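You operate a simulated robot arm through the tools that you are given. There is no shell and no other tool. Be economical: measure what you need, move in short steps, check, and stop when the job is done.

You run a simulated two-armed robot. Do the job below in one go: nothing can be reset, and whatever is moved stays where it is left.

TASK
Carry the wide purple pan with both arms and set it on the aisle side of the sheet table.

It is judged by the outcome, as a careful person would: the job done as asked, and still so three seconds after it is handed in. It fails if anything else is knocked over, pushed out of place, dropped, spilled or broken. Flat cloth is picked up by pressing the open fingertips on it (5 to 10 N) and closing them slowly along it; thin cloth reads only 2 to 8 mm in the jaws.

THE ROBOT
Two 7-joint arms with two-finger parallel grippers on one trunk, on a base that drives. Base frame: it is fixed to the floor where the robot stands at the start and does not move with it; the origin is under the middle of the robot, x ahead of it, y to its left, z up. Lengths are in m, angles in degrees, forces in N, time in s.
The left shoulder is at the start at [0.05, 0.177, 1.115], the right one opposite. With the tool pointing down near the work surface each hand reaches from about 0.1 to 0.52 m from the robot's upright axis, wherever it stands, measured 20 degrees to its own side. Places, roughly: aisle side of the sheet table [-2, 0.7, 0.8]; wide purple pan (27x15x5 cm) [0.5, -0.1, 0.4]. Payload 3.43 kg a hand.
Tool frame (each hand has its own): the origin (TCP) lies between the finger pads and is the grasp point; the fingertips stand 0.034 m ahead of it; z points along the fingers, y is the line along which they close. The gripper opens to 0.128 m. The fingers are 0.024 m wide and 0.012 m thick; the gripper's body (0.048 by 0.13 m) begins 0.096 m behind the TCP.
Orientation is that of the tool frame in the base frame, as a unit quaternion [x, y, z, w]. With the fingers straight down and closing along the base's y, the tool's x points along the base's -x, its y along +y and its z along -z.

THE INTERFACE
- The arms move only by the tool nudge_tool. It takes "left_moves", "right_moves" or both (then of equal length, played together; a hand with none holds still); each is a list of rows, each a list of 7 numbers: the turn, a rotation vector about the tool's x, y, z in rad, then the shift along the tool's x, y, z in mm, then the closure, from 0 (fully open) to 1 (shut). In form: [[wx, wy, wz, tx, ty, tz, claw], ...]. A call has 1 to 8 rows; each row shifts and turns the commanded pose from where the row before left it, along the tool's axes as they then stand. Rows are played at 5 a second. More than 0.05 m and 8.6 degrees between two rows, or a gripper value outside its range, and nothing of the call is played. A pose out of reach is approached as far as the arm can. The call stops where the force on the tool passes 40 N (or 10 N more than at its start, if that is more) or the arm is blocked; 0.2 s more then pass. The fingers move at their own pace (about 0.108 m/s each) and stop on an object; they squeeze with about 27 N. The grip force told is the motor's: it shows also when the fingers shut on nothing. Time passes only in rows, and 0.2 s behind the last, so rows that do not move let the fingers close. The reply holds the time, the measured pose of the TCP, the force on the tool along the base axes, the opening and the grip force, in the units named above and with some noise, with the torque about the TCP (base axes, N m) and any sound that the robot's microphone picked up.
- Cameras (640 x 400 px; columns grow to the right, rows downward): "scene" is now at [0.1267, -0.0218, 1.2397]; the picture's right is [-0.39, -0.92, 0.00], its down [-0.83, 0.36, -0.43] and it looks along [0.39, -0.17, -0.90] (base axes); focal length 272 px, centre (320, 200). "left" rides on the left gripper at [0.076, 0.011, -0.16] in its tool frame; the picture's right is [-0.15, 0.99, 0.00], its down [-0.88, -0.13, -0.46] and it looks along [-0.45, -0.07, 0.89] (tool axes); focal length 234 px, centre (320, 200). "right" rides on the right gripper at [0.076, -0.011, -0.16] in its tool frame; the picture's right is [0.15, 0.99, 0.00], its down [-0.88, 0.13, -0.46] and it looks along [-0.45, 0.07, 0.89] (tool axes); focal length 234 px, centre (320, 200). There is no depth. A picture from a camera that has moved, and an enlarged one, comes with that camera's place and axes in the base frame and with its lens.
- capture(camera): a new picture of that camera. It takes no simulated time.
- move_column(by): slides the trunk up (or, below 0, down) by that many m; the arms and the scene camera ride with it, the base frame stays. It gives what a move gives, with no picture.
- roll_base(legs): drives the robot by 1 to 6 legs, each [ahead, turn to the left] in m and degrees, along the robot's own axes; the way and the turn of a leg run together, so that a leg with both is an arc; at most 1.5 m and 180 degrees a leg. The arms and the cameras ride along, it lands a little off, and it stops where it bumps. It gives what a move gives.
- pan_tilt(pan, tilt): turns the head with the scene camera to pan (to the left, within 80 degrees either way) and tilt (down, from -29 to 69), counted from straight ahead of the robot. It gives what a move gives.
- inspect(camera, box): a new picture of the part [left, top, right, bottom] of that camera's present view, enlarged. It takes no simulated time.
- finish_job(): hands the job in; it is judged then, once.

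Work in short steps. Places have to be worked out from the pictures, the camera data and where the tool is seen: move nearer, look again, correct. Check each grasp and each placing, and mend what went wrong. You have 120 turns and 92 pictures in all, those below and enlarged ones among them. Open the grippers and draw the arms clear of the work before you hand the job in, unless the task says otherwise; then end with one line.

The tools are called after ">>>" as a command line: name --argument value ..., lists and objects as JSON in quotes. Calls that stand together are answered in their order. nudge_tool: Moves the arms, as the interface text tells. Its arguments: {"type":"object","properties":{"left_moves":{"type":"array","items":{"type":"array","items":{"type":"number"}}},"right_moves":{"type":"array","items":{"type":"array","items":{"type":"number"}}}},"required":[]} The other tools are called the same way: move_column (by) slides the trunk up or down; roll_base (legs) drives the base; pan_tilt (pan, tilt) turns the head that bears the scene camera; capture (camera) takes a picture; inspect (camera, box) takes an enlarged picture of a part of a camera's view; finish_job () hands the job in.

At the start:

```text
clock: 0.0
left_eef_pos: [0.2953, 0.0752, 0.6788]
left_orientation: [0.0, 1.0, -0.001, 0.0]
left_ft_force: [0.5, 0.1, -0.3]
left_wrist_torque: [0.02, 0.03, 0.02]
left_grip_width: 0.1283
left_grip_force: 0.0
right_eef_pos: [0.3031, -0.2168, 0.6617]
right_orientation: [0.001, 1.0, 0.0, 0.0]
right_ft_force: [1.2, 0.0, 0.2]
right_wrist_torque: [0.02, 0.02, -0.01]
right_grip_width: 0.1278
right_grip_force: 0.0
trunk travel left (down, up): [-0.286, 0.115]
robot x, y, heading: [-0.0034, -0.0017, 0.1]
head pan, tilt: [-23.2, 64.6]
```

scene: 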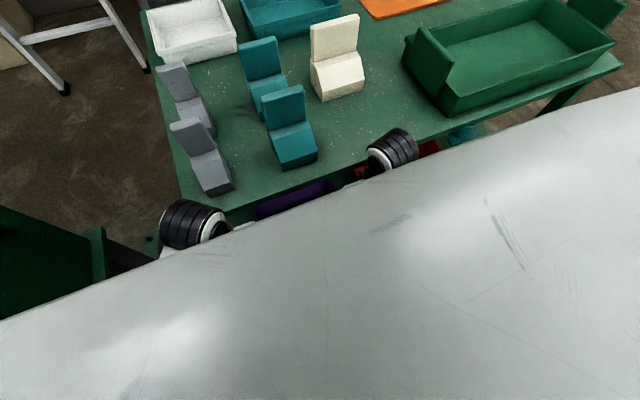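
right: 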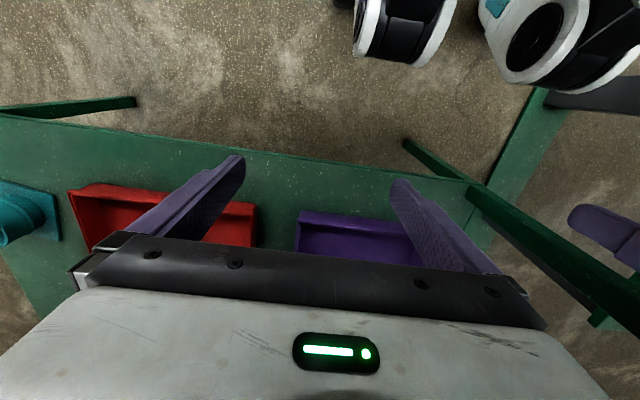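
left: 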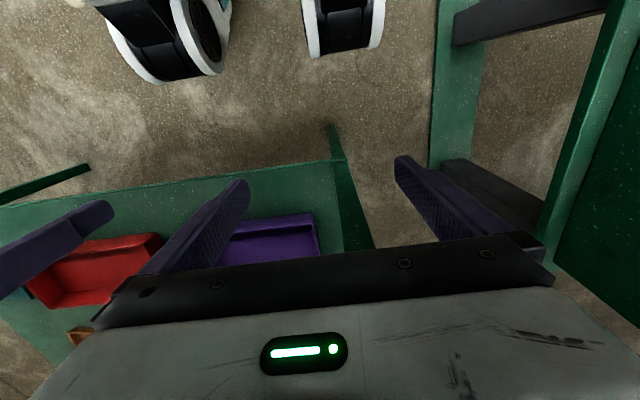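

The pan seems to be on a lower shelf under the bench's top. I look around with the head first.

>>> pan_tilt --pan 0 --tilt 45

>>> capture --camera "scene"

>>> pan_tilt --pan 75 --tilt 25

>>> capture --camera "scene"

```text
clock: 0.9
left_eef_pos: [0.2953, 0.0764, 0.6778]
left_orientation: [0.001, 1.0, 0.001, -0.001]
left_ft_force: [0.1, 0.8, -0.1]
left_wrist_torque: [0.0, 0.01, 0.01]
left_grip_width: 0.128
left_grip_force: 0.0
right_eef_pos: [0.3029, -0.2174, 0.661]
right_orientation: [0.001, 1.0, 0.001, 0.0]
right_ft_force: [0.5, 0.4, 0.3]
right_wrist_torque: [-0.01, 0.02, 0.03]
right_grip_width: 0.128
right_grip_force: 0.1
trunk travel left (down, up): [-0.286, 0.115]
robot x, y, heading: [-0.0011, 0.0003, -0.2]
head pan, tilt: [0.0, 45.0]
```

```text
88 pictures are left
camera scene: at [0.1517, 0.0022, 1.2642], right [0.0, -1.0, 0.0], down [-0.71, 0.0, -0.71], along [0.71, 0.0, -0.71], focal length 272 px, centre (320, 200)
```

scene: 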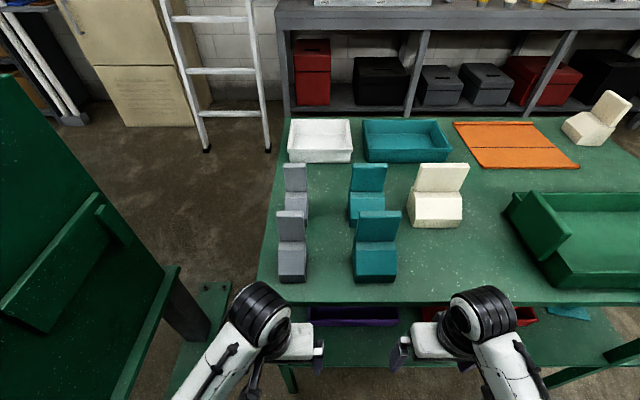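

```text
clock: 2.3
left_eef_pos: [0.2959, 0.0756, 0.6789]
left_orientation: [0.0, 1.0, 0.001, -0.001]
left_ft_force: [0.0, -0.3, -0.5]
left_wrist_torque: [0.01, -0.01, -0.01]
left_grip_width: 0.1281
left_grip_force: 0.0
right_eef_pos: [0.3026, -0.218, 0.6603]
right_orientation: [0.0, 1.0, 0.0, 0.0]
right_ft_force: [0.7, 0.1, 0.8]
right_wrist_torque: [0.0, 0.01, -0.01]
right_grip_width: 0.1278
right_grip_force: 0.0
trunk travel left (down, up): [-0.286, 0.115]
robot x, y, heading: [-0.0013, 0.0006, -0.0]
head pan, tilt: [75.0, 25.0]
```

```text
87 pictures are left
camera scene: at [0.0943, 0.0913, 1.2948], right [0.97, -0.26, 0.0], down [-0.11, -0.41, -0.91], along [0.24, 0.88, -0.42], focal length 272 px, centre (320, 200)
```

scene: 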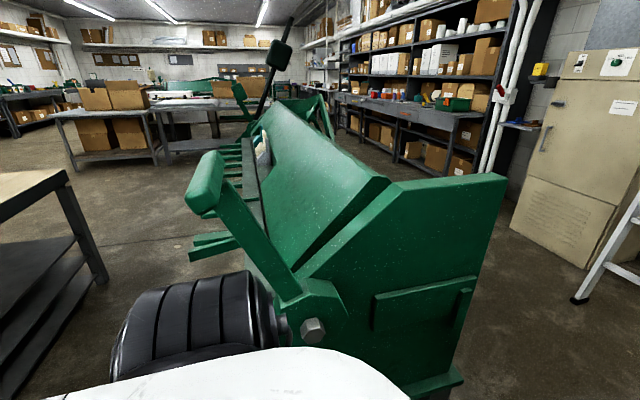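

The pan is on the lower shelf, around x 0.5. Before backing off I look to the right rear.

>>> pan_tilt --pan -80 --tilt 35

>>> capture --camera "scene"

>>> pan_tilt --pan 80 --tilt 55

>>> capture --camera "scene"

```text
clock: 4.7
left_eef_pos: [0.2946, 0.0755, 0.6782]
left_orientation: [0.0, 1.0, 0.0, 0.0]
left_ft_force: [-0.5, -0.6, -0.6]
left_wrist_torque: [0.0, -0.01, -0.01]
left_grip_width: 0.1281
left_grip_force: 0.2
right_eef_pos: [0.3032, -0.2166, 0.6609]
right_orientation: [0.0, 1.0, -0.001, 0.0]
right_ft_force: [-0.3, 0.0, -0.8]
right_wrist_torque: [0.0, 0.0, 0.02]
right_grip_width: 0.1283
right_grip_force: 0.1
trunk travel left (down, up): [-0.286, 0.115]
robot x, y, heading: [0.0008, -0.0002, -0.1]
head pan, tilt: [-80.0, 35.0]
```

```text
86 pictures are left
camera scene: at [0.0857, -0.0844, 1.2791], right [-0.98, -0.17, 0.0], down [-0.1, 0.56, -0.82], along [0.14, -0.81, -0.57], focal length 272 px, centre (320, 200)
```

scene: 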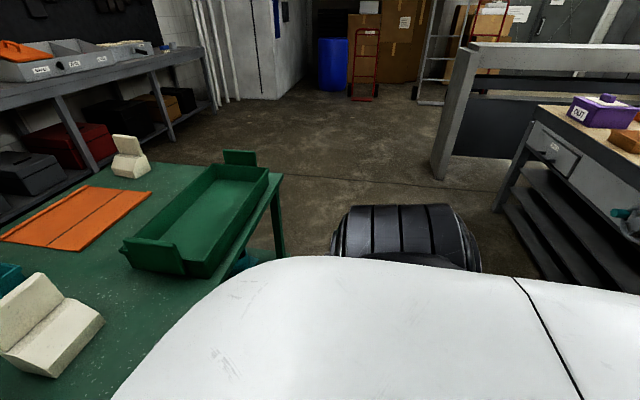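

```text
clock: 7.2
left_eef_pos: [0.2957, 0.0752, 0.6781]
left_orientation: [0.0, 1.0, -0.001, 0.0]
left_ft_force: [0.0, 0.3, 0.3]
left_wrist_torque: [0.01, -0.02, -0.02]
left_grip_width: 0.1282
left_grip_force: 0.0
right_eef_pos: [0.3031, -0.2169, 0.6604]
right_orientation: [0.0, 1.0, 0.0, 0.0]
right_ft_force: [-1.0, -0.2, -0.2]
right_wrist_torque: [0.0, 0.02, -0.01]
right_grip_width: 0.1282
right_grip_force: 0.0
trunk travel left (down, up): [-0.286, 0.115]
robot x, y, heading: [0.0026, -0.0001, 0.1]
head pan, tilt: [80.0, 55.0]
```

```text
85 pictures are left
camera scene: at [0.083, 0.0733, 1.2508], right [0.98, -0.17, 0.0], down [-0.14, -0.81, -0.57], along [0.1, 0.56, -0.82], focal length 272 px, centre (320, 200)
```

scene: 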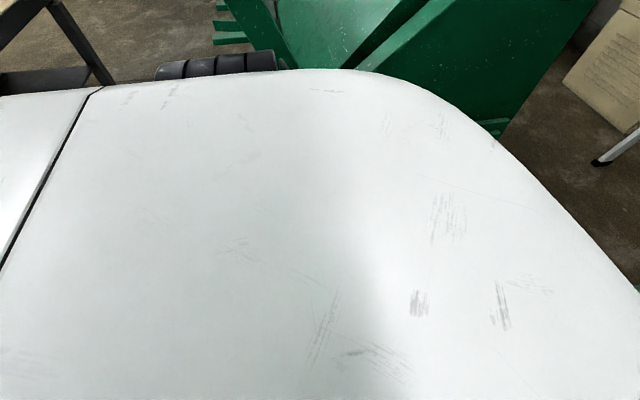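

Tables stand behind at x ≈ -0.9 or further; backing 0.3 m is safe. Then I look forward at the shelf.

>>> roll_base --legs '[[-0.3, 0]]'

>>> pan_tilt --pan 0 --tilt 45

>>> move_column --by -0.28

>>> capture --camera "scene"

>>> capture --camera "left"

```text
clock: 9.2
left_eef_pos: [-0.0047, 0.0755, 0.6781]
left_orientation: [0.0, 1.0, 0.0, 0.0]
left_ft_force: [0.0, -0.6, -1.4]
left_wrist_torque: [-0.03, 0.03, 0.03]
left_grip_width: 0.1279
left_grip_force: 0.1
right_eef_pos: [0.0031, -0.2172, 0.6606]
right_orientation: [0.0, 1.0, -0.001, 0.0]
right_ft_force: [0.4, 0.2, 0.0]
right_wrist_torque: [-0.02, -0.03, -0.02]
right_grip_width: 0.1279
right_grip_force: 0.0
trunk travel left (down, up): [-0.286, 0.115]
robot x, y, heading: [-0.2976, 0.0017, -0.3]
head pan, tilt: [80.0, 55.0]
```

```text
clock: 10.8
left_eef_pos: [-0.0048, 0.0763, 0.6787]
left_orientation: [0.001, 1.0, 0.0, 0.0]
left_ft_force: [-0.4, 0.7, -0.3]
left_wrist_torque: [-0.01, 0.05, 0.02]
left_grip_width: 0.128
left_grip_force: 0.0
right_eef_pos: [0.0024, -0.2172, 0.6605]
right_orientation: [0.0, 1.0, -0.001, 0.0]
right_ft_force: [0.4, -0.5, -0.7]
right_wrist_torque: [-0.02, 0.02, 0.01]
right_grip_width: 0.128
right_grip_force: 0.1
trunk travel left (down, up): [-0.286, 0.115]
robot x, y, heading: [-0.3005, -0.0035, 0.2]
head pan, tilt: [0.0, 45.0]
```

```text
clock: 13.8
left_eef_pos: [0.0008, 0.0914, 0.4232]
left_orientation: [-0.002, 1.0, 0.014, 0.008]
left_ft_force: [0.3, -0.3, -0.1]
left_wrist_torque: [-0.01, 0.01, 0.0]
left_grip_width: 0.128
left_grip_force: 0.0
right_eef_pos: [0.0026, -0.2166, 0.406]
right_orientation: [0.0, 1.0, 0.0, 0.001]
right_ft_force: [0.3, -0.1, 0.4]
right_wrist_torque: [0.06, 0.04, 0.0]
right_grip_width: 0.1281
right_grip_force: 0.0
trunk travel left (down, up): [-0.035, 0.366]
robot x, y, heading: [-0.2984, 0.0029, 0.0]
head pan, tilt: [0.0, 45.0]
stopped: the arm was blocked; the commanded pose is now the measured one
```

```text
84 pictures are left
camera scene: at [-0.149, 0.0035, 1.0094], right [0.0, -1.0, 0.0], down [-0.71, 0.0, -0.71], along [0.71, 0.0, -0.71], focal length 272 px, centre (320, 200)
```

scene: 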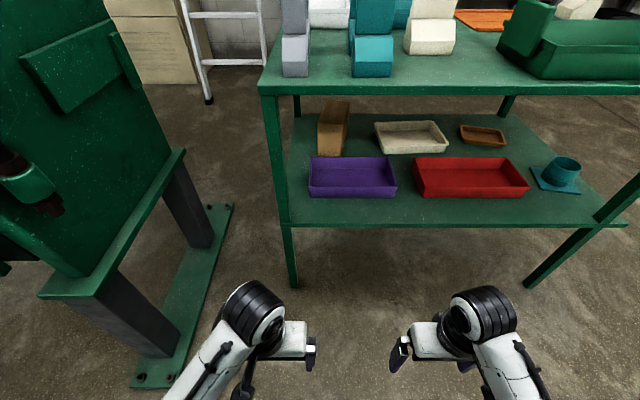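

```text
83 pictures are left
camera left: at [-0.076, 0.099, 0.5807], right [0.14, 0.99, 0.03], down [0.87, -0.14, 0.47], along [0.47, -0.04, -0.88], focal length 234 px, centre (320, 200)
```

left: 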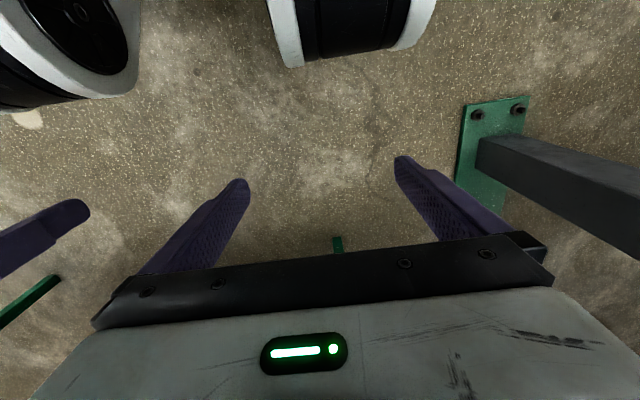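

I can see the pan at about x 0.47–0.62, y +0.04 to −0.24 on a shelf at z≈0.385. The trunk stopped because the left arm was blocked; I look left to see by what.

>>> pan_tilt --pan 60 --tilt 45

>>> capture --camera "scene"

```text
clock: 15.1
left_eef_pos: [-0.001, 0.0876, 0.4271]
left_orientation: [0.0, 1.0, 0.011, 0.007]
left_ft_force: [-0.3, 0.9, 0.2]
left_wrist_torque: [0.01, 0.01, 0.03]
left_grip_width: 0.1279
left_grip_force: 0.1
right_eef_pos: [0.0016, -0.2185, 0.4098]
right_orientation: [0.0, 1.0, -0.001, -0.001]
right_ft_force: [-0.2, 0.3, -0.2]
right_wrist_torque: [0.02, 0.02, 0.02]
right_grip_width: 0.1279
right_grip_force: 0.1
trunk travel left (down, up): [-0.035, 0.366]
robot x, y, heading: [-0.3019, -0.0026, 0.1]
head pan, tilt: [60.0, 45.0]
```

```text
82 pictures are left
camera scene: at [-0.1894, 0.0742, 1.0123], right [0.87, -0.5, 0.0], down [-0.35, -0.61, -0.71], along [0.35, 0.61, -0.71], focal length 272 px, centre (320, 200)
```

scene: 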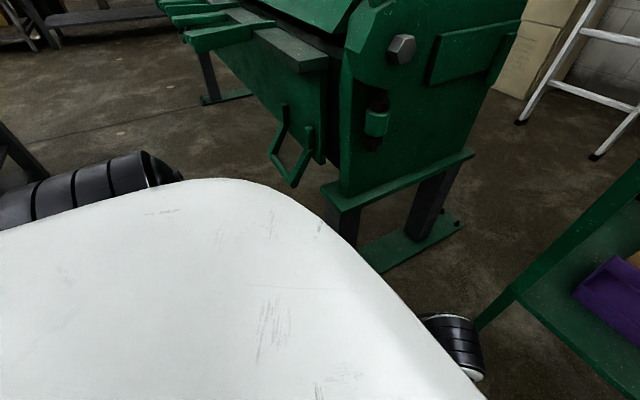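

The machine isn't near the arm, so the block is likely the arm's own limit. I pitch both hands 45° forward and close the fingers, so they can later hook the pan's front wall and slide it toward me.

>>> nudge_tool --left_moves '[[0, -0.131, 0, 0, 0, 0, 0.5], [0, -0.131, 0, 0, 0, 0, 1], [0, -0.131, 0, 0, 0, 0, 1], [0, -0.131, 0, 0, 0, 0, 1], [0, -0.131, 0, 0, 0, 0, 1], [0, -0.131, 0, 0, 0, 0, 1]]' --right_moves '[[0, -0.131, 0, 0, 0, 0, 0.5], [0, -0.131, 0, 0, 0, 0, 1], [0, -0.131, 0, 0, 0, 0, 1], [0, -0.131, 0, 0, 0, 0, 1], [0, -0.131, 0, 0, 0, 0, 1], [0, -0.131, 0, 0, 0, 0, 1]]'

>>> pan_tilt --pan 0 --tilt 40

>>> capture --camera "scene"

>>> capture --camera "left"

```text
clock: 16.3
left_eef_pos: [0.0856, 0.1058, 0.4868]
left_orientation: [-0.026, 0.914, 0.016, 0.404]
left_ft_force: [0.2, -0.1, 0.0]
left_wrist_torque: [0.01, -0.02, 0.01]
left_grip_width: 0.0002
left_grip_force: 27.5
right_eef_pos: [0.0001, -0.2165, 0.4081]
right_orientation: [0.001, 0.952, -0.001, 0.306]
right_ft_force: [0.4, 0.0, 0.4]
right_wrist_torque: [-0.01, 0.0, 0.02]
right_grip_width: 0.0002
right_grip_force: 27.2
trunk travel left (down, up): [-0.035, 0.366]
robot x, y, heading: [-0.3009, -0.0007, -0.1]
head pan, tilt: [60.0, 45.0]
stopped in row 5 (left hand): the arm was blocked; the commanded pose is now the measured one
```

```text
clock: 17.6
left_eef_pos: [0.0851, 0.105, 0.4868]
left_orientation: [-0.026, 0.914, 0.015, 0.405]
left_ft_force: [0.3, 0.7, -0.6]
left_wrist_torque: [-0.01, -0.01, 0.0]
left_grip_width: 0.0
left_grip_force: 26.8
right_eef_pos: [0.0021, -0.218, 0.4084]
right_orientation: [0.0, 0.952, 0.0, 0.307]
right_ft_force: [-0.6, 0.4, -0.5]
right_wrist_torque: [-0.01, 0.03, -0.01]
right_grip_width: 0.0
right_grip_force: 26.8
trunk travel left (down, up): [-0.035, 0.366]
robot x, y, heading: [-0.299, 0.0004, -0.2]
head pan, tilt: [0.0, 40.0]
```

```text
81 pictures are left
camera scene: at [-0.1451, 0.0024, 1.0198], right [0.0, -1.0, 0.0], down [-0.64, 0.0, -0.77], along [0.77, 0.0, -0.64], focal length 272 px, centre (320, 200)
```

scene: 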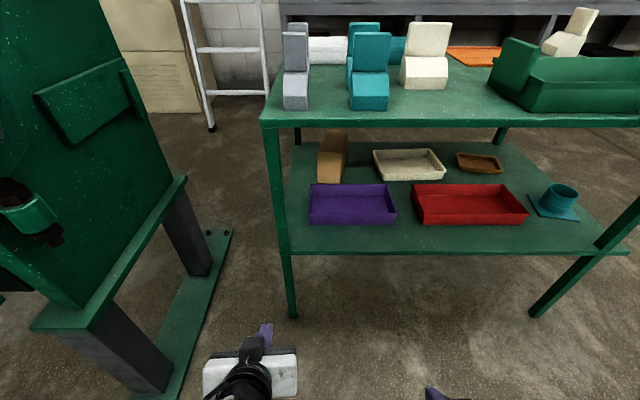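

```text
80 pictures are left
camera left: at [-0.0823, 0.1069, 0.5371], right [0.04, 0.99, 0.12], down [0.26, -0.12, 0.96], along [0.96, -0.01, -0.26], focal length 234 px, centre (320, 200)
```

left: 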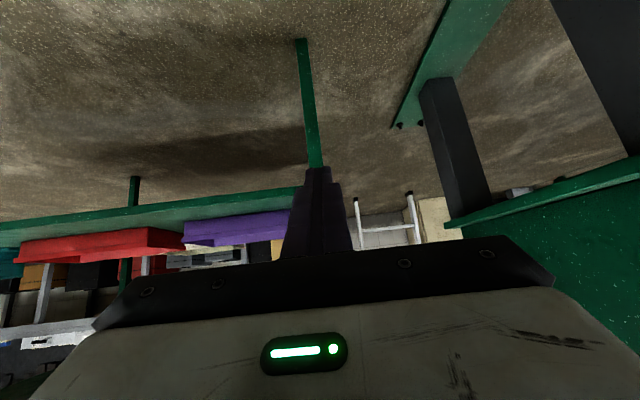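

The left hand drifted to (0.086, 0.106, 0.487), pitched 48°; the right one is pitched 36°. I bring them level with each other, a bit forward and up, before driving in.

>>> nudge_tool --left_moves '[[0.011, 0, 0.01, 0, -20, 0, 1], [0.011, 0, 0.01, 0, -20, 0, 1], [0.011, 0, 0.01, 0, -20, 0, 1], [0.011, 0, 0.01, 0, -20, 0, 1]]' --right_moves '[[0, -0.053, 0, -30, 0, 0, 1], [0, -0.053, 0, -30, 0, 0, 1], [0, -0.053, 0, -30, 0, 0, 1], [0, -0.053, 0, -30, 0, 0, 1]]'

```text
clock: 18.5
left_eef_pos: [0.1129, 0.133, 0.4782]
left_orientation: [-0.002, 0.901, 0.092, 0.424]
left_ft_force: [-0.1, -0.2, 0.4]
left_wrist_torque: [0.01, 0.01, -0.01]
left_grip_width: 0.0001
left_grip_force: 26.8
right_eef_pos: [0.0738, -0.2162, 0.4658]
right_orientation: [0.0, 0.924, 0.001, 0.382]
right_ft_force: [0.1, 0.6, 0.9]
right_wrist_torque: [0.04, 0.01, 0.02]
right_grip_width: 0.0
right_grip_force: 26.7
trunk travel left (down, up): [-0.035, 0.366]
robot x, y, heading: [-0.3008, 0.0008, -0.1]
head pan, tilt: [0.0, 40.0]
stopped in row 4 (left hand): the arm was blocked; the commanded pose is now the measured one
```

The left arm behaves as if stuck (moving left instead of right). I raise the trunk by 0.12 and retry with the left hand.

>>> move_column --by 0.12

>>> nudge_tool --left_moves '[[0, 0, 0, -7, -10, 7, 1], [0, 0, 0, -7, -10, 7, 1]]'

>>> pan_tilt --pan 20 --tilt 65

>>> capture --camera "scene"

```text
clock: 20.0
left_eef_pos: [0.1136, 0.1317, 0.5991]
left_orientation: [-0.001, 0.901, 0.091, 0.423]
left_ft_force: [-0.4, 0.3, -0.3]
left_wrist_torque: [0.03, 0.01, 0.02]
left_grip_width: 0.0001
left_grip_force: 27.0
right_eef_pos: [0.0733, -0.2175, 0.5857]
right_orientation: [0.0, 0.924, 0.001, 0.382]
right_ft_force: [0.0, -0.7, 0.3]
right_wrist_torque: [0.01, 0.01, -0.01]
right_grip_width: 0.0001
right_grip_force: 27.0
trunk travel left (down, up): [-0.155, 0.246]
robot x, y, heading: [-0.3015, -0.0041, -0.2]
head pan, tilt: [0.0, 40.0]
```

```text
clock: 20.8
left_eef_pos: [0.1379, 0.1403, 0.5948]
left_orientation: [0.003, 0.897, 0.118, 0.425]
left_ft_force: [-0.1, -0.5, -0.5]
left_wrist_torque: [-0.01, 0.01, -0.02]
left_grip_width: 0.0
left_grip_force: 27.3
right_eef_pos: [0.0745, -0.2163, 0.588]
right_orientation: [0.001, 0.924, 0.0, 0.382]
right_ft_force: [-0.5, -0.4, 0.0]
right_wrist_torque: [0.03, -0.02, 0.01]
right_grip_width: 0.0
right_grip_force: 28.0
trunk travel left (down, up): [-0.155, 0.246]
robot x, y, heading: [-0.3008, -0.0012, 0.0]
head pan, tilt: [0.0, 40.0]
stopped in row 2 (left hand): the arm was blocked; the commanded pose is now the measured one
```

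```text
clock: 21.7
left_eef_pos: [0.1378, 0.1401, 0.5951]
left_orientation: [0.003, 0.897, 0.118, 0.426]
left_ft_force: [-0.2, -0.2, -0.2]
left_wrist_torque: [-0.04, 0.02, 0.0]
left_grip_width: 0.0
left_grip_force: 26.9
right_eef_pos: [0.0738, -0.2176, 0.587]
right_orientation: [0.0, 0.924, 0.0, 0.382]
right_ft_force: [0.0, 0.6, 0.7]
right_wrist_torque: [0.0, 0.01, 0.03]
right_grip_width: 0.0
right_grip_force: 26.8
trunk travel left (down, up): [-0.155, 0.246]
robot x, y, heading: [-0.302, 0.0032, 0.2]
head pan, tilt: [20.0, 65.0]
```

```text
79 pictures are left
camera scene: at [-0.173, 0.0231, 1.1075], right [0.34, -0.94, 0.0], down [-0.85, -0.31, -0.42], along [0.4, 0.14, -0.91], focal length 272 px, centre (320, 200)
```

scene: 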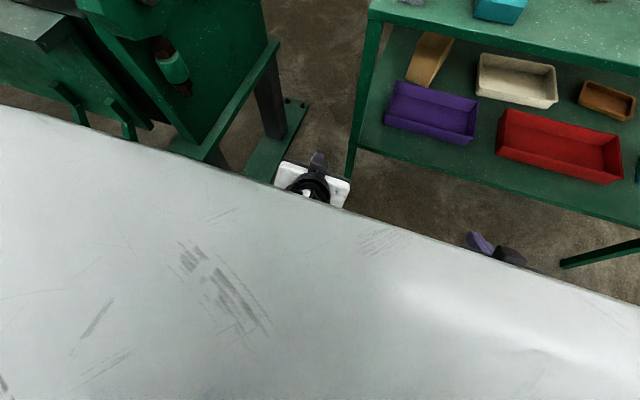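

The block looks like the forearm against my own body cover when the hand is near the centre. I move the left hand straight forward first and see whether it tracks.

>>> nudge_tool --left_moves '[[0, 0, 0, -14, 0, 14, 1], [0, 0, 0, -14, 0, 14, 1], [0, 0, 0, -14, 0, 14, 1], [0, 0, 0, -14, 0, 14, 1], [0, 0, 0, -14, 0, 14, 1]]' --right_moves '[[0, 0, 0, -20, 0, 20, 1], [0, 0, 0, -20, 0, 20, 1], [0, 0, 0, -20, 0, 20, 1], [0, 0, 0, -20, 0, 20, 1], [0, 0, 0, -20, 0, 20, 1]]'

```text
clock: 22.9
left_eef_pos: [0.2362, 0.1515, 0.6049]
left_orientation: [0.005, 0.896, 0.123, 0.427]
left_ft_force: [0.3, 0.1, 1.0]
left_wrist_torque: [0.02, -0.02, 0.0]
left_grip_width: 0.0
left_grip_force: 26.6
right_eef_pos: [0.2156, -0.2155, 0.5844]
right_orientation: [0.0, 0.924, 0.0, 0.381]
right_ft_force: [-1.3, 0.3, -0.4]
right_wrist_torque: [-0.02, -0.02, 0.0]
right_grip_width: 0.0003
right_grip_force: 27.4
trunk travel left (down, up): [-0.155, 0.246]
robot x, y, heading: [-0.3014, -0.0008, 0.1]
head pan, tilt: [20.0, 65.0]
```

Forward motion tracks well. Now I straighten the left hand's roll and bring it toward the centre.

>>> nudge_tool --left_moves '[[0.072, 0, -0.037, 0, -15, 0, 1], [0.072, 0, -0.037, 0, -15, 0, 1], [0.072, 0, -0.037, 0, -15, 0, 1], [0, 0, 0, 0, -15, 0, 1]]'

```text
clock: 24.1
left_eef_pos: [0.2492, 0.1343, 0.5975]
left_orientation: [0.017, 0.897, 0.047, 0.44]
left_ft_force: [0.0, 0.1, 0.5]
left_wrist_torque: [0.01, 0.0, -0.01]
left_grip_width: 0.0
left_grip_force: 27.0
right_eef_pos: [0.2156, -0.218, 0.5842]
right_orientation: [0.0, 0.924, 0.001, 0.383]
right_ft_force: [0.1, -0.3, 1.0]
right_wrist_torque: [-0.02, 0.03, 0.02]
right_grip_width: 0.0002
right_grip_force: 26.8
trunk travel left (down, up): [-0.155, 0.246]
robot x, y, heading: [-0.2962, 0.0012, 0.1]
head pan, tilt: [20.0, 65.0]
stopped in row 4 (left hand): the arm was blocked; the commanded pose is now the measured one
```

Still blocked at that roll; maybe a wrist joint limit. I pitch the left hand back toward vertical to see whether it recovers.

>>> nudge_tool --left_moves '[[0, 0.13, 0, 0, 0, 0, 1], [0, 0.13, 0, 0, 0, 0, 1], [0, 0.13, 0, 0, 0, 0, 1], [0, 0, 0, 0, -10, 0, 1], [0, 0, 0, 0, -10, 0, 1]]'

>>> pan_tilt --pan 35 --tilt 50

>>> capture --camera "scene"

```text
clock: 25.3
left_eef_pos: [0.2501, 0.1148, 0.5968]
left_orientation: [0.008, 0.965, 0.047, 0.258]
left_ft_force: [-0.6, -0.3, 0.1]
left_wrist_torque: [-0.01, 0.01, 0.0]
left_grip_width: 0.0
left_grip_force: 27.2
right_eef_pos: [0.2156, -0.2178, 0.5857]
right_orientation: [-0.001, 0.924, 0.0, 0.382]
right_ft_force: [0.5, 0.7, 0.1]
right_wrist_torque: [-0.02, 0.01, -0.03]
right_grip_width: 0.0
right_grip_force: 27.2
trunk travel left (down, up): [-0.155, 0.246]
robot x, y, heading: [-0.3018, 0.0046, -0.0]
head pan, tilt: [20.0, 65.0]
```

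```text
clock: 26.0
left_eef_pos: [0.2502, 0.1144, 0.5957]
left_orientation: [0.008, 0.965, 0.048, 0.257]
left_ft_force: [0.0, -0.2, 0.8]
left_wrist_torque: [-0.01, 0.01, 0.02]
left_grip_width: 0.0
left_grip_force: 27.0
right_eef_pos: [0.2153, -0.2175, 0.5838]
right_orientation: [0.0, 0.924, 0.0, 0.382]
right_ft_force: [0.2, -0.6, 1.2]
right_wrist_torque: [-0.02, -0.01, -0.01]
right_grip_width: 0.0
right_grip_force: 26.3
trunk travel left (down, up): [-0.155, 0.246]
robot x, y, heading: [-0.3006, -0.0008, 0.2]
head pan, tilt: [35.0, 50.0]
```

```text
78 pictures are left
camera scene: at [-0.167, 0.0465, 1.1255], right [0.57, -0.82, 0.0], down [-0.63, -0.44, -0.64], along [0.53, 0.37, -0.77], focal length 272 px, centre (320, 200)
```

scene: 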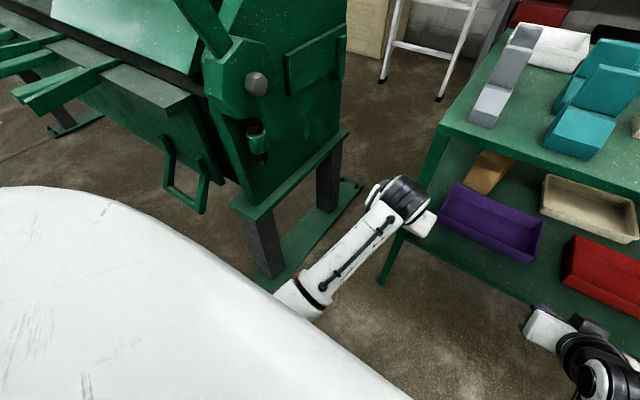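

At 30° pitch it tracks. I straighten the roll and keep moving the left hand toward the centre.

>>> nudge_tool --left_moves '[[0.044, 0, -0.02, 0, -15, 0, 1], [0.044, 0, -0.02, 0, -15, 0, 1], [0, 0, 0, 0, -15, 0, 1], [0, 0, 0, 0, -15, 0, 1], [0, 0, 0, 0, -15, 0, 1]]'

```text
clock: 27.4
left_eef_pos: [0.2537, 0.091, 0.5769]
left_orientation: [-0.002, 0.965, 0.049, 0.257]
left_ft_force: [-1.0, -0.2, -0.2]
left_wrist_torque: [0.0, -0.02, -0.01]
left_grip_width: 0.0
left_grip_force: 26.8
right_eef_pos: [0.2155, -0.2168, 0.5843]
right_orientation: [0.0, 0.924, 0.001, 0.383]
right_ft_force: [0.1, -0.1, 0.4]
right_wrist_torque: [-0.01, 0.01, -0.03]
right_grip_width: 0.0002
right_grip_force: 26.6
trunk travel left (down, up): [-0.155, 0.246]
robot x, y, heading: [-0.2998, -0.0041, 0.1]
head pan, tilt: [35.0, 50.0]
stopped in row 5 (left hand): the arm was blocked; the commanded pose is now the measured one
```

Left hand can't come close to the centre line with this orientation; the workspace favours each hand about 20° to its side. So I shift the base to y ≈ -0.105 so the pan is centred.

>>> roll_base --legs '[[-0.12, 0], [0, -30], [0.21, 0], [0, 30]]'

>>> pan_tilt --pan 0 --tilt 45

>>> capture --camera "scene"

```text
clock: 32.9
left_eef_pos: [0.3184, -0.0181, 0.5768]
left_orientation: [0.0, 0.965, 0.048, 0.257]
left_ft_force: [-0.6, -0.5, -0.1]
left_wrist_torque: [0.03, 0.02, -0.01]
left_grip_width: 0.0
left_grip_force: 27.3
right_eef_pos: [0.2787, -0.3248, 0.5843]
right_orientation: [0.002, 0.925, -0.001, 0.381]
right_ft_force: [-0.9, -0.5, 0.3]
right_wrist_torque: [0.0, 0.01, 0.04]
right_grip_width: 0.0
right_grip_force: 27.0
trunk travel left (down, up): [-0.155, 0.246]
robot x, y, heading: [-0.2334, -0.1077, -0.4]
head pan, tilt: [35.0, 50.0]
```

```text
clock: 33.9
left_eef_pos: [0.3167, -0.0176, 0.5767]
left_orientation: [0.0, 0.965, 0.048, 0.258]
left_ft_force: [-0.1, 0.7, 0.7]
left_wrist_torque: [0.0, 0.01, -0.04]
left_grip_width: 0.0
left_grip_force: 27.2
right_eef_pos: [0.2784, -0.3244, 0.5846]
right_orientation: [0.002, 0.924, -0.001, 0.382]
right_ft_force: [0.8, 0.5, -0.5]
right_wrist_torque: [0.0, 0.01, 0.04]
right_grip_width: 0.0
right_grip_force: 26.9
trunk travel left (down, up): [-0.155, 0.246]
robot x, y, heading: [-0.2356, -0.1065, -0.3]
head pan, tilt: [0.0, 45.0]
```

```text
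77 pictures are left
camera scene: at [-0.0848, -0.1046, 1.1325], right [0.0, -1.0, 0.0], down [-0.71, 0.0, -0.71], along [0.71, 0.0, -0.71], focal length 272 px, centre (320, 200)
```

scene: 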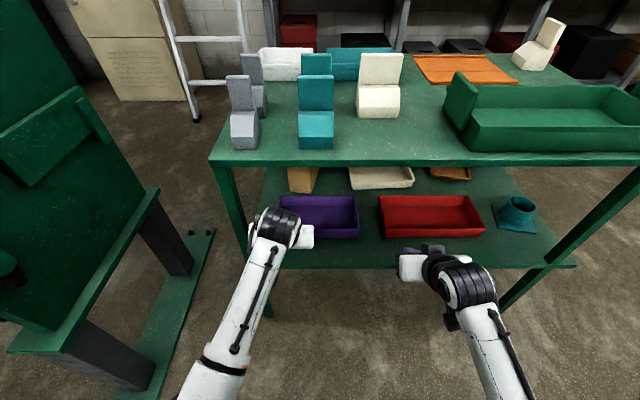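

Good, robot at y −0.107. I zoom in on the pan to measure its rim.

>>> inspect --camera "scene" --box '[220, 150, 420, 275]'

```text
3.20 times, centred on (320, 212) of scene
camera zoom: at [-0.0848, -0.1046, 1.1325], right [0.0, -1.0, 0.0], down [-0.71, 0.0, -0.71], along [0.71, 0.0, -0.71], focal length 871 px, centre (320, 160)
```

zoom: 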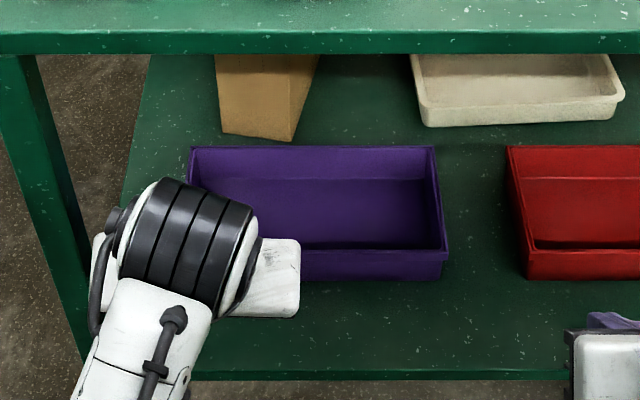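

The rim front is at x≈0.48, y −0.235…+0.04. I lower the trunk a little and try a steeper pitch on the left hand to keep the wrist low under the tabletop.

>>> move_column --by -0.07

>>> nudge_tool --left_moves '[[0, -0.08, 0, 0, 0, 0, 1], [0, -0.08, 0, 0, 0, 0, 1], [0, -0.08, 0, 0, 0, 0, 1]]' --right_moves '[[0, 0, 0, 0, 18, 0, 1], [0, 0, 0, 0, 18, 0, 1], [0, 0, 0, 0, 18, 0, 1]]'

```text
clock: 35.0
left_eef_pos: [0.3179, -0.0174, 0.507]
left_orientation: [0.0, 0.965, 0.047, 0.257]
left_ft_force: [0.3, -0.2, 0.4]
left_wrist_torque: [0.03, -0.01, 0.0]
left_grip_width: 0.0
left_grip_force: 26.6
right_eef_pos: [0.2774, -0.3248, 0.5156]
right_orientation: [0.002, 0.924, -0.001, 0.381]
right_ft_force: [0.2, -0.2, 0.4]
right_wrist_torque: [0.0, -0.02, -0.01]
right_grip_width: 0.0002
right_grip_force: 27.7
trunk travel left (down, up): [-0.085, 0.316]
robot x, y, heading: [-0.2379, -0.1073, -0.5]
head pan, tilt: [0.0, 45.0]
```

```text
clock: 35.9
left_eef_pos: [0.3723, -0.0245, 0.5891]
left_orientation: [-0.003, 0.898, 0.039, 0.438]
left_ft_force: [-0.8, 0.1, 0.2]
left_wrist_torque: [0.01, 0.01, 0.03]
left_grip_width: 0.0
left_grip_force: 26.9
right_eef_pos: [0.2781, -0.2704, 0.5168]
right_orientation: [0.001, 0.924, 0.0, 0.382]
right_ft_force: [1.1, -0.4, -0.4]
right_wrist_torque: [0.05, 0.01, -0.03]
right_grip_width: 0.0
right_grip_force: 27.0
trunk travel left (down, up): [-0.085, 0.316]
robot x, y, heading: [-0.2367, -0.1037, 0.1]
head pan, tilt: [0.0, 45.0]
stopped in row 3 (left hand): the arm was blocked; the commanded pose is now the measured one
```

The left hand jumped up/forward again when pitched. I look at the left elbow to understand what it touches.

>>> pan_tilt --pan 70 --tilt 45

>>> capture --camera "scene"

>>> capture --camera "right"

```text
clock: 37.3
left_eef_pos: [0.3718, -0.0228, 0.5888]
left_orientation: [-0.004, 0.898, 0.039, 0.437]
left_ft_force: [0.0, -0.2, -0.4]
left_wrist_torque: [-0.04, 0.0, 0.01]
left_grip_width: 0.0
left_grip_force: 27.3
right_eef_pos: [0.2784, -0.27, 0.5156]
right_orientation: [0.001, 0.924, 0.0, 0.382]
right_ft_force: [-0.1, -0.9, -0.4]
right_wrist_torque: [-0.01, 0.02, 0.02]
right_grip_width: 0.0
right_grip_force: 27.3
trunk travel left (down, up): [-0.085, 0.316]
robot x, y, heading: [-0.2367, -0.1074, -0.1]
head pan, tilt: [70.0, 45.0]
```

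```text
75 pictures are left
camera scene: at [-0.138, -0.0281, 1.0625], right [0.94, -0.35, 0.0], down [-0.24, -0.66, -0.71], along [0.24, 0.66, -0.71], focal length 272 px, centre (320, 200)
```

scene: 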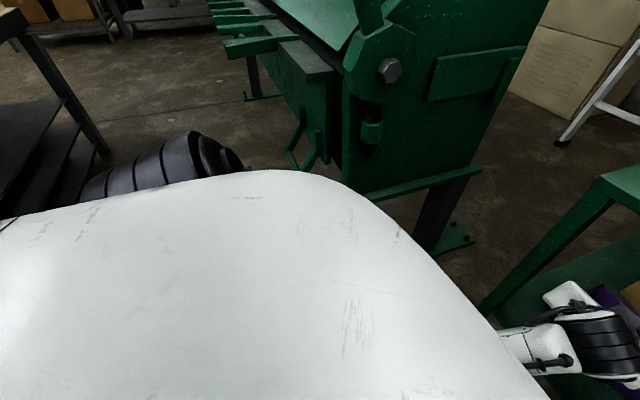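

```text
74 pictures are left
camera right: at [0.1117, -0.2816, 0.5737], right [-0.1, 0.99, -0.1], down [0.3, 0.13, 0.94], along [0.95, 0.06, -0.31], focal length 234 px, centre (320, 200)
```

right: 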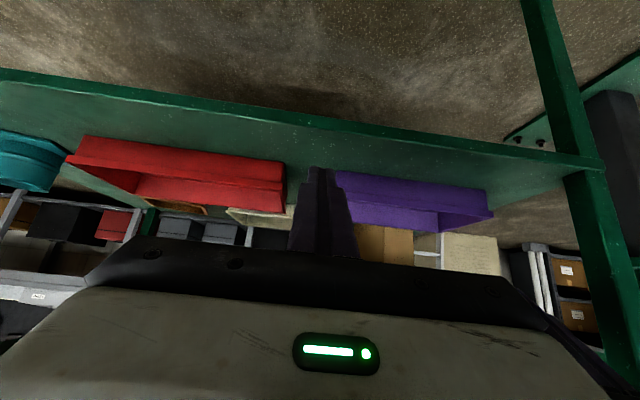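

No contact visible; it is a joint limit. I test lowering the left hand from this more extended pose, since it may track well out here.

>>> nudge_tool --left_moves '[[0, 0, 0, 12, 0, 9, 1], [0, 0, 0, 12, 0, 9, 1], [0, 0, 0, 12, 0, 9, 1], [0, 0, 0, 12, 0, 9, 1], [0, 0, 0, 12, 0, 9, 1]]'

```text
clock: 38.7
left_eef_pos: [0.3983, -0.0047, 0.5528]
left_orientation: [-0.003, 0.881, 0.052, 0.471]
left_ft_force: [0.1, 0.3, 0.6]
left_wrist_torque: [0.0, 0.0, -0.03]
left_grip_width: 0.0
left_grip_force: 26.6
right_eef_pos: [0.2785, -0.2688, 0.5143]
right_orientation: [0.001, 0.924, 0.001, 0.382]
right_ft_force: [0.0, -0.2, -0.2]
right_wrist_torque: [0.0, -0.01, 0.02]
right_grip_width: 0.0003
right_grip_force: 27.3
trunk travel left (down, up): [-0.085, 0.316]
robot x, y, heading: [-0.2337, -0.1089, 0.1]
head pan, tilt: [70.0, 45.0]
stopped in row 5 (left hand): the arm was blocked; the commanded pose is now the measured one
```

The left arm's posture is folded badly compared with the right's. I back the base off and put the left hand into the mirror of the right's starting pose (further out, tool down), then repeat the same sequence the right arm managed.

>>> roll_base --legs '[[-0.2, 0]]'

>>> nudge_tool --left_moves '[[0, 0.122, 0, 0, 16, 0, 1], [0, 0.122, 0, 0, 16, 0, 1], [0, 0.122, 0, 0, 16, 0, 1], [0, 0.122, 0, 0, 16, 0, 1], [0, 0.122, 0, 0, 16, 0, 1], [0, 0.122, 0, 0, 16, 0, 1], [0, 0.122, 0, 0, 16, 0, 1], [0, 0.122, 0, 0, 16, 0, 1]]'

```text
clock: 40.3
left_eef_pos: [0.2001, -0.0039, 0.5514]
left_orientation: [-0.003, 0.881, 0.052, 0.469]
left_ft_force: [0.2, 0.2, 0.2]
left_wrist_torque: [-0.03, -0.01, 0.02]
left_grip_width: 0.0
left_grip_force: 27.0
right_eef_pos: [0.0793, -0.2693, 0.516]
right_orientation: [0.002, 0.924, 0.0, 0.382]
right_ft_force: [0.5, 0.7, 0.0]
right_wrist_torque: [0.05, -0.02, 0.03]
right_grip_width: 0.0
right_grip_force: 27.6
trunk travel left (down, up): [-0.085, 0.316]
robot x, y, heading: [-0.4376, -0.1096, -0.3]
head pan, tilt: [70.0, 45.0]
```

```text
clock: 42.1
left_eef_pos: [0.1934, 0.1232, 0.5645]
left_orientation: [-0.026, 0.999, 0.045, 0.002]
left_ft_force: [0.5, -0.5, 0.4]
left_wrist_torque: [0.02, -0.01, 0.0]
left_grip_width: 0.0
left_grip_force: 27.4
right_eef_pos: [0.0799, -0.2689, 0.5146]
right_orientation: [0.001, 0.924, 0.0, 0.382]
right_ft_force: [0.1, 0.9, 0.0]
right_wrist_torque: [0.0, -0.01, 0.02]
right_grip_width: 0.0
right_grip_force: 27.2
trunk travel left (down, up): [-0.085, 0.316]
robot x, y, heading: [-0.4373, -0.1064, -0.1]
head pan, tilt: [70.0, 45.0]
```

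Tracks well. Straighten it and pull it back to the mirrored start pose (0.33 ahead, 0.22 left), then go down.

>>> nudge_tool --left_moves '[[0.045, 0, 0.026, 25, 0, 0, 1], [0.045, 0, 0.026, 25, 0, 0, 1], [0, 0, 0, 30, 0, 0, 1], [0, 0, 0, 30, 0, 0, 1], [0, 0, 0, 30, 0, 0, 1], [0, 0, 0, 30, 0, 0, 1], [0, 0, 0, 30, 0, 0, 1], [0, 0, 0, 30, 0, 0, 1]]'

>>> nudge_tool --left_moves '[[0, 0, 0, 10, 0, 25, 1], [0, 0, 0, 10, 0, 25, 1], [0, 0, 0, 10, 0, 25, 1], [0, 0, 0, 10, 0, 25, 1]]'

```text
clock: 44.1
left_eef_pos: [0.042, 0.1462, 0.5827]
left_orientation: [-0.012, 0.998, 0.017, 0.063]
left_ft_force: [0.4, 0.1, -0.5]
left_wrist_torque: [0.01, 0.03, 0.01]
left_grip_width: 0.0
left_grip_force: 27.4
left hand out of reach, approached as far as the arm can: row 6, 7, 8
right_eef_pos: [0.079, -0.2682, 0.515]
right_orientation: [0.002, 0.924, 0.0, 0.382]
right_ft_force: [-0.2, 0.0, -0.7]
right_wrist_torque: [0.02, 0.0, 0.0]
right_grip_width: 0.0
right_grip_force: 27.3
trunk travel left (down, up): [-0.085, 0.316]
robot x, y, heading: [-0.434, -0.1088, -0.0]
head pan, tilt: [70.0, 45.0]
stopped in row 8 (left hand): the arm was blocked; the commanded pose is now the measured one
```

```text
clock: 45.3
left_eef_pos: [0.0586, 0.1627, 0.5234]
left_orientation: [-0.015, 0.993, 0.027, 0.118]
left_ft_force: [-0.2, 0.4, 0.6]
left_wrist_torque: [-0.02, 0.03, 0.0]
left_grip_width: 0.0
left_grip_force: 27.0
right_eef_pos: [0.0794, -0.2686, 0.5145]
right_orientation: [0.002, 0.924, 0.0, 0.382]
right_ft_force: [0.0, -0.2, -0.1]
right_wrist_torque: [0.0, -0.01, -0.02]
right_grip_width: 0.0003
right_grip_force: 26.9
trunk travel left (down, up): [-0.085, 0.316]
robot x, y, heading: [-0.4323, -0.1117, -0.4]
head pan, tilt: [70.0, 45.0]
stopped in row 4 (left hand): the arm was blocked; the commanded pose is now the measured one
```

The left arm still resists; I raise the trunk back to its starting height, where the arm was free, and bring the left hand to the mirrored pose there.

>>> move_column --by 0.2

>>> nudge_tool --left_moves '[[0, 0.06, 0, 20, 0, 0, 1], [0, 0.06, 0, 20, 0, 0, 1], [0, 0.06, 0, 20, 0, 0, 1], [0, 0.06, 0, 20, 0, 0, 1]]'

>>> capture --camera "scene"

```text
clock: 47.4
left_eef_pos: [0.0576, 0.1628, 0.723]
left_orientation: [-0.016, 0.993, 0.027, 0.117]
left_ft_force: [0.5, -0.2, -0.3]
left_wrist_torque: [0.01, 0.01, 0.01]
left_grip_width: 0.0001
left_grip_force: 27.2
right_eef_pos: [0.0787, -0.2693, 0.7152]
right_orientation: [0.002, 0.924, 0.0, 0.382]
right_ft_force: [-0.1, 0.4, 1.1]
right_wrist_torque: [-0.01, 0.0, 0.0]
right_grip_width: 0.0
right_grip_force: 26.8
trunk travel left (down, up): [-0.285, 0.116]
robot x, y, heading: [-0.4345, -0.1049, -0.2]
head pan, tilt: [70.0, 45.0]
```

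```text
clock: 48.6
left_eef_pos: [-0.0025, 0.1655, 0.73]
left_orientation: [-0.023, 0.999, 0.028, 0.02]
left_ft_force: [0.8, -1.0, 0.2]
left_wrist_torque: [-0.04, 0.02, 0.01]
left_grip_width: 0.0002
left_grip_force: 27.0
right_eef_pos: [0.079, -0.2696, 0.7146]
right_orientation: [0.002, 0.924, 0.0, 0.382]
right_ft_force: [0.7, -0.8, -0.4]
right_wrist_torque: [0.0, 0.0, -0.02]
right_grip_width: 0.0
right_grip_force: 26.5
trunk travel left (down, up): [-0.285, 0.116]
robot x, y, heading: [-0.4339, -0.1021, -0.3]
head pan, tilt: [70.0, 45.0]
stopped in row 4 (left hand): the arm was blocked; the commanded pose is now the measured one
```

```text
73 pictures are left
camera scene: at [-0.3364, -0.0274, 1.2625], right [0.94, -0.35, 0.0], down [-0.24, -0.66, -0.71], along [0.24, 0.66, -0.71], focal length 272 px, centre (320, 200)
```

scene: 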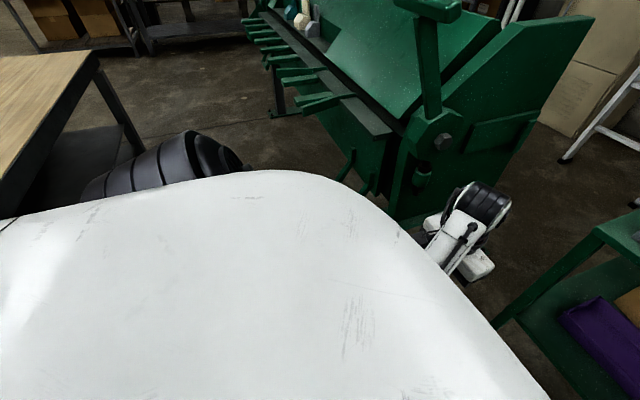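

Still limited. I try resetting the elbow by lifting the left hand well up first, then drawing it in, then down.

>>> nudge_tool --left_moves '[[0, 0, 0, 0, 0, -35, 1], [0, 0, 0, 0, 0, -35, 1], [0, 0, 0, 0, 0, -35, 1], [0, 0, 0, 0, 0, -35, 1], [0, 0, 0, 0, 0, -35, 1], [0.02, 0, 0.02, 15, 0, -20, 1], [0.02, 0, 0.02, 15, 0, 0, 1], [0, 0, 0, 15, 0, 0, 1]]'

>>> nudge_tool --left_moves '[[0, 0, 0, 20, 0, 0, 1], [0, 0, 0, 20, 0, 0, 1], [0, 0, 0, 20, 0, 0, 1], [0, 0, 0, 0, 0, 0, 1]]'

```text
clock: 50.0
left_eef_pos: [-0.0073, 0.235, 0.7539]
left_orientation: [-0.028, 0.996, 0.046, -0.07]
left_ft_force: [0.2, -0.7, 0.1]
left_wrist_torque: [0.02, 0.0, -0.02]
left_grip_width: 0.0001
left_grip_force: 27.3
left hand out of reach, approached as far as the arm can: row 1, 2, 3, 4, 5, 6
right_eef_pos: [0.0813, -0.2692, 0.7152]
right_orientation: [0.002, 0.924, 0.0, 0.382]
right_ft_force: [1.2, 0.3, -0.2]
right_wrist_torque: [0.02, 0.01, 0.02]
right_grip_width: 0.0
right_grip_force: 27.3
trunk travel left (down, up): [-0.285, 0.116]
robot x, y, heading: [-0.437, -0.1056, -0.0]
head pan, tilt: [70.0, 45.0]
stopped in row 6 (left hand): the arm was blocked; the commanded pose is now the measured one
```

```text
clock: 51.0
left_eef_pos: [-0.0558, 0.2582, 0.7524]
left_orientation: [-0.037, 0.995, 0.056, -0.069]
left_ft_force: [-0.7, 0.1, 0.0]
left_wrist_torque: [0.02, 0.0, -0.02]
left_grip_width: 0.0001
left_grip_force: 26.7
left hand out of reach, approached as far as the arm can: row 2, 3
right_eef_pos: [0.0799, -0.2693, 0.7143]
right_orientation: [0.001, 0.924, 0.0, 0.382]
right_ft_force: [0.1, 0.2, 0.1]
right_wrist_torque: [-0.01, 0.05, 0.01]
right_grip_width: 0.0001
right_grip_force: 26.6
trunk travel left (down, up): [-0.285, 0.116]
robot x, y, heading: [-0.4348, -0.109, -0.4]
head pan, tilt: [70.0, 45.0]
```

It drifts outward, but now sits further in. I try lowering here and then bringing it inward.

>>> nudge_tool --left_moves '[[0, 0, 0, 0, 0, 25, 1], [0, 0, 0, 0, 0, 25, 1], [0, 0, 0, 0, 0, 25, 1], [0, 0, 0, 0, 0, 25, 1], [0, 0, 0, 15, 0, 15, 1], [0, 0, 0, 15, 0, 15, 1], [0, 0, 0, 15, 0, 0, 1]]'

```text
clock: 52.5
left_eef_pos: [-0.0333, 0.2706, 0.681]
left_orientation: [-0.037, 0.998, 0.057, 0.013]
left_ft_force: [1.3, -0.6, 0.7]
left_wrist_torque: [-0.04, 0.0, -0.02]
left_grip_width: 0.0
left_grip_force: 27.1
right_eef_pos: [0.0801, -0.2697, 0.7154]
right_orientation: [0.002, 0.924, 0.0, 0.381]
right_ft_force: [0.3, 0.5, -0.4]
right_wrist_torque: [0.02, 0.01, 0.0]
right_grip_width: 0.0
right_grip_force: 26.7
trunk travel left (down, up): [-0.285, 0.116]
robot x, y, heading: [-0.4324, -0.1047, -0.1]
head pan, tilt: [70.0, 45.0]
stopped in row 7 (left hand): the arm was blocked; the commanded pose is now the measured one
```

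I use the right-hand camera to look at the left arm: yaw the right hand to the left by about 56°.

>>> nudge_tool --right_moves '[[-0.099, 0, -0.099, 0, 0, 0, 1], [-0.099, 0, -0.099, 0, 0, 0, 1], [-0.099, 0, -0.099, 0, 0, 0, 1], [-0.099, 0, -0.099, 0, 0, 0, 1], [-0.099, 0, -0.099, 0, 0, 0, 1], [-0.099, 0, -0.099, 0, 0, 0, 1], [-0.099, 0, -0.099, 0, 0, 0, 1]]'

>>> capture --camera "right"

```text
clock: 54.1
left_eef_pos: [-0.0333, 0.2712, 0.6814]
left_orientation: [-0.038, 0.998, 0.058, 0.013]
left_ft_force: [1.0, 0.0, 0.0]
left_wrist_torque: [0.01, -0.03, -0.01]
left_grip_width: 0.0
left_grip_force: 27.0
right_eef_pos: [0.0798, -0.2696, 0.7157]
right_orientation: [-0.434, 0.815, 0.181, 0.338]
right_ft_force: [0.2, 0.0, -0.3]
right_wrist_torque: [0.01, 0.01, -0.01]
right_grip_width: 0.0
right_grip_force: 26.7
trunk travel left (down, up): [-0.285, 0.116]
robot x, y, heading: [-0.4338, -0.1064, 0.0]
head pan, tilt: [70.0, 45.0]
```

```text
72 pictures are left
camera right: at [-0.0034, -0.4143, 0.7735], right [-0.88, 0.47, -0.1], down [0.06, 0.32, 0.95], along [0.47, 0.83, -0.31], focal length 234 px, centre (320, 200)
```

right: 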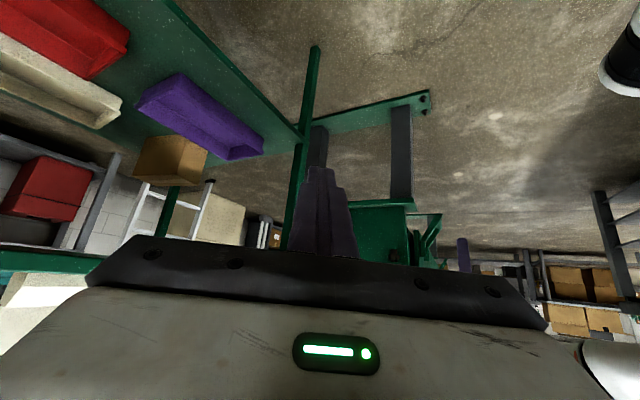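

The right arm is fine. The left arm works when extended about 0.6 m ahead, so I will work from farther back. I undo the right yaw and extend the left hand forward and inward.

>>> nudge_tool --left_moves '[[0, 0, 0, -30, -22, 0, 1], [0, 0, 0, -30, -22, 0, 1], [0, 0, 0, -30, -22, 0, 1], [0, 0, 0, -30, -22, 0, 1], [0, 0, 0, -30, -22, 0, 1], [0, 0, 0, -30, -22, 0, 1], [0, 0, 0, -30, -22, 0, 1]]' --right_moves '[[0.099, 0, 0.099, 0, 0, 0, 1], [0.099, 0, 0.099, 0, 0, 0, 1], [0.099, 0, 0.099, 0, 0, 0, 1], [0.099, 0, 0.099, 0, 0, 0, 1], [0.099, 0, 0.099, 0, 0, 0, 1], [0.099, 0, 0.099, 0, 0, 0, 1], [0.099, 0, 0.099, 0, 0, 0, 1]]'

>>> nudge_tool --left_moves '[[0, -0.12, 0, 0, 0, 0, 1], [0, -0.12, 0, 0, 0, 0, 1], [0, -0.12, 0, 0, 0, 0, 1], [0, -0.12, 0, 0, 0, 0, 1]]'

```text
clock: 55.7
left_eef_pos: [0.1872, 0.1335, 0.6676]
left_orientation: [-0.038, 0.998, 0.058, 0.012]
left_ft_force: [0.2, -0.1, -0.7]
left_wrist_torque: [0.02, -0.04, -0.03]
left_grip_width: 0.0
left_grip_force: 27.2
right_eef_pos: [0.0804, -0.2688, 0.7164]
right_orientation: [0.003, 0.924, -0.001, 0.383]
right_ft_force: [-0.7, -0.2, 0.3]
right_wrist_torque: [0.02, -0.02, 0.01]
right_grip_width: 0.0001
right_grip_force: 26.9
trunk travel left (down, up): [-0.285, 0.116]
robot x, y, heading: [-0.438, -0.1079, -0.2]
head pan, tilt: [70.0, 45.0]
```

```text
clock: 56.7
left_eef_pos: [0.188, 0.1334, 0.6699]
left_orientation: [-0.022, 0.966, 0.064, 0.25]
left_ft_force: [-0.9, -0.4, 0.5]
left_wrist_torque: [-0.01, 0.02, -0.01]
left_grip_width: 0.0
left_grip_force: 27.1
right_eef_pos: [0.0798, -0.2688, 0.7157]
right_orientation: [0.001, 0.924, 0.001, 0.382]
right_ft_force: [0.0, 0.1, -0.6]
right_wrist_torque: [-0.01, 0.0, 0.01]
right_grip_width: 0.0
right_grip_force: 27.5
trunk travel left (down, up): [-0.285, 0.116]
robot x, y, heading: [-0.4355, -0.1053, -0.0]
head pan, tilt: [70.0, 45.0]
```

It tracks well here. Straighten the roll, pitch to ~46°, and bring it to 0.14 left of centre.

>>> nudge_tool --left_moves '[[0.045, 0, 0.004, 0, 0, 0, 1], [0.045, 0, 0.004, 0, 0, 0, 1], [0.045, 0, 0.004, 0, 0, 0, 1], [0, -0.1, 0, 0, -20, 0, 1], [0, -0.1, 0, 0, -20, 0, 1], [0, -0.09, 0, 0, -20, 0, 1], [0, 0, 0, 0, -20, 0, 1], [0, 0, 0, 0, -20, 0, 1]]'

```text
clock: 58.7
left_eef_pos: [0.191, 0.0753, 0.6648]
left_orientation: [0.005, 0.921, 0.037, 0.389]
left_ft_force: [-0.3, -0.5, -0.5]
left_wrist_torque: [-0.01, -0.02, 0.03]
left_grip_width: 0.0002
left_grip_force: 27.5
right_eef_pos: [0.0812, -0.2703, 0.7162]
right_orientation: [0.001, 0.924, 0.0, 0.382]
right_ft_force: [-0.9, -0.5, 0.6]
right_wrist_torque: [-0.04, 0.0, 0.02]
right_grip_width: 0.0
right_grip_force: 27.3
trunk travel left (down, up): [-0.285, 0.116]
robot x, y, heading: [-0.4355, -0.1047, -0.2]
head pan, tilt: [70.0, 45.0]
stopped in row 8 (left hand): the arm was blocked; the commanded pose is now the measured one
```

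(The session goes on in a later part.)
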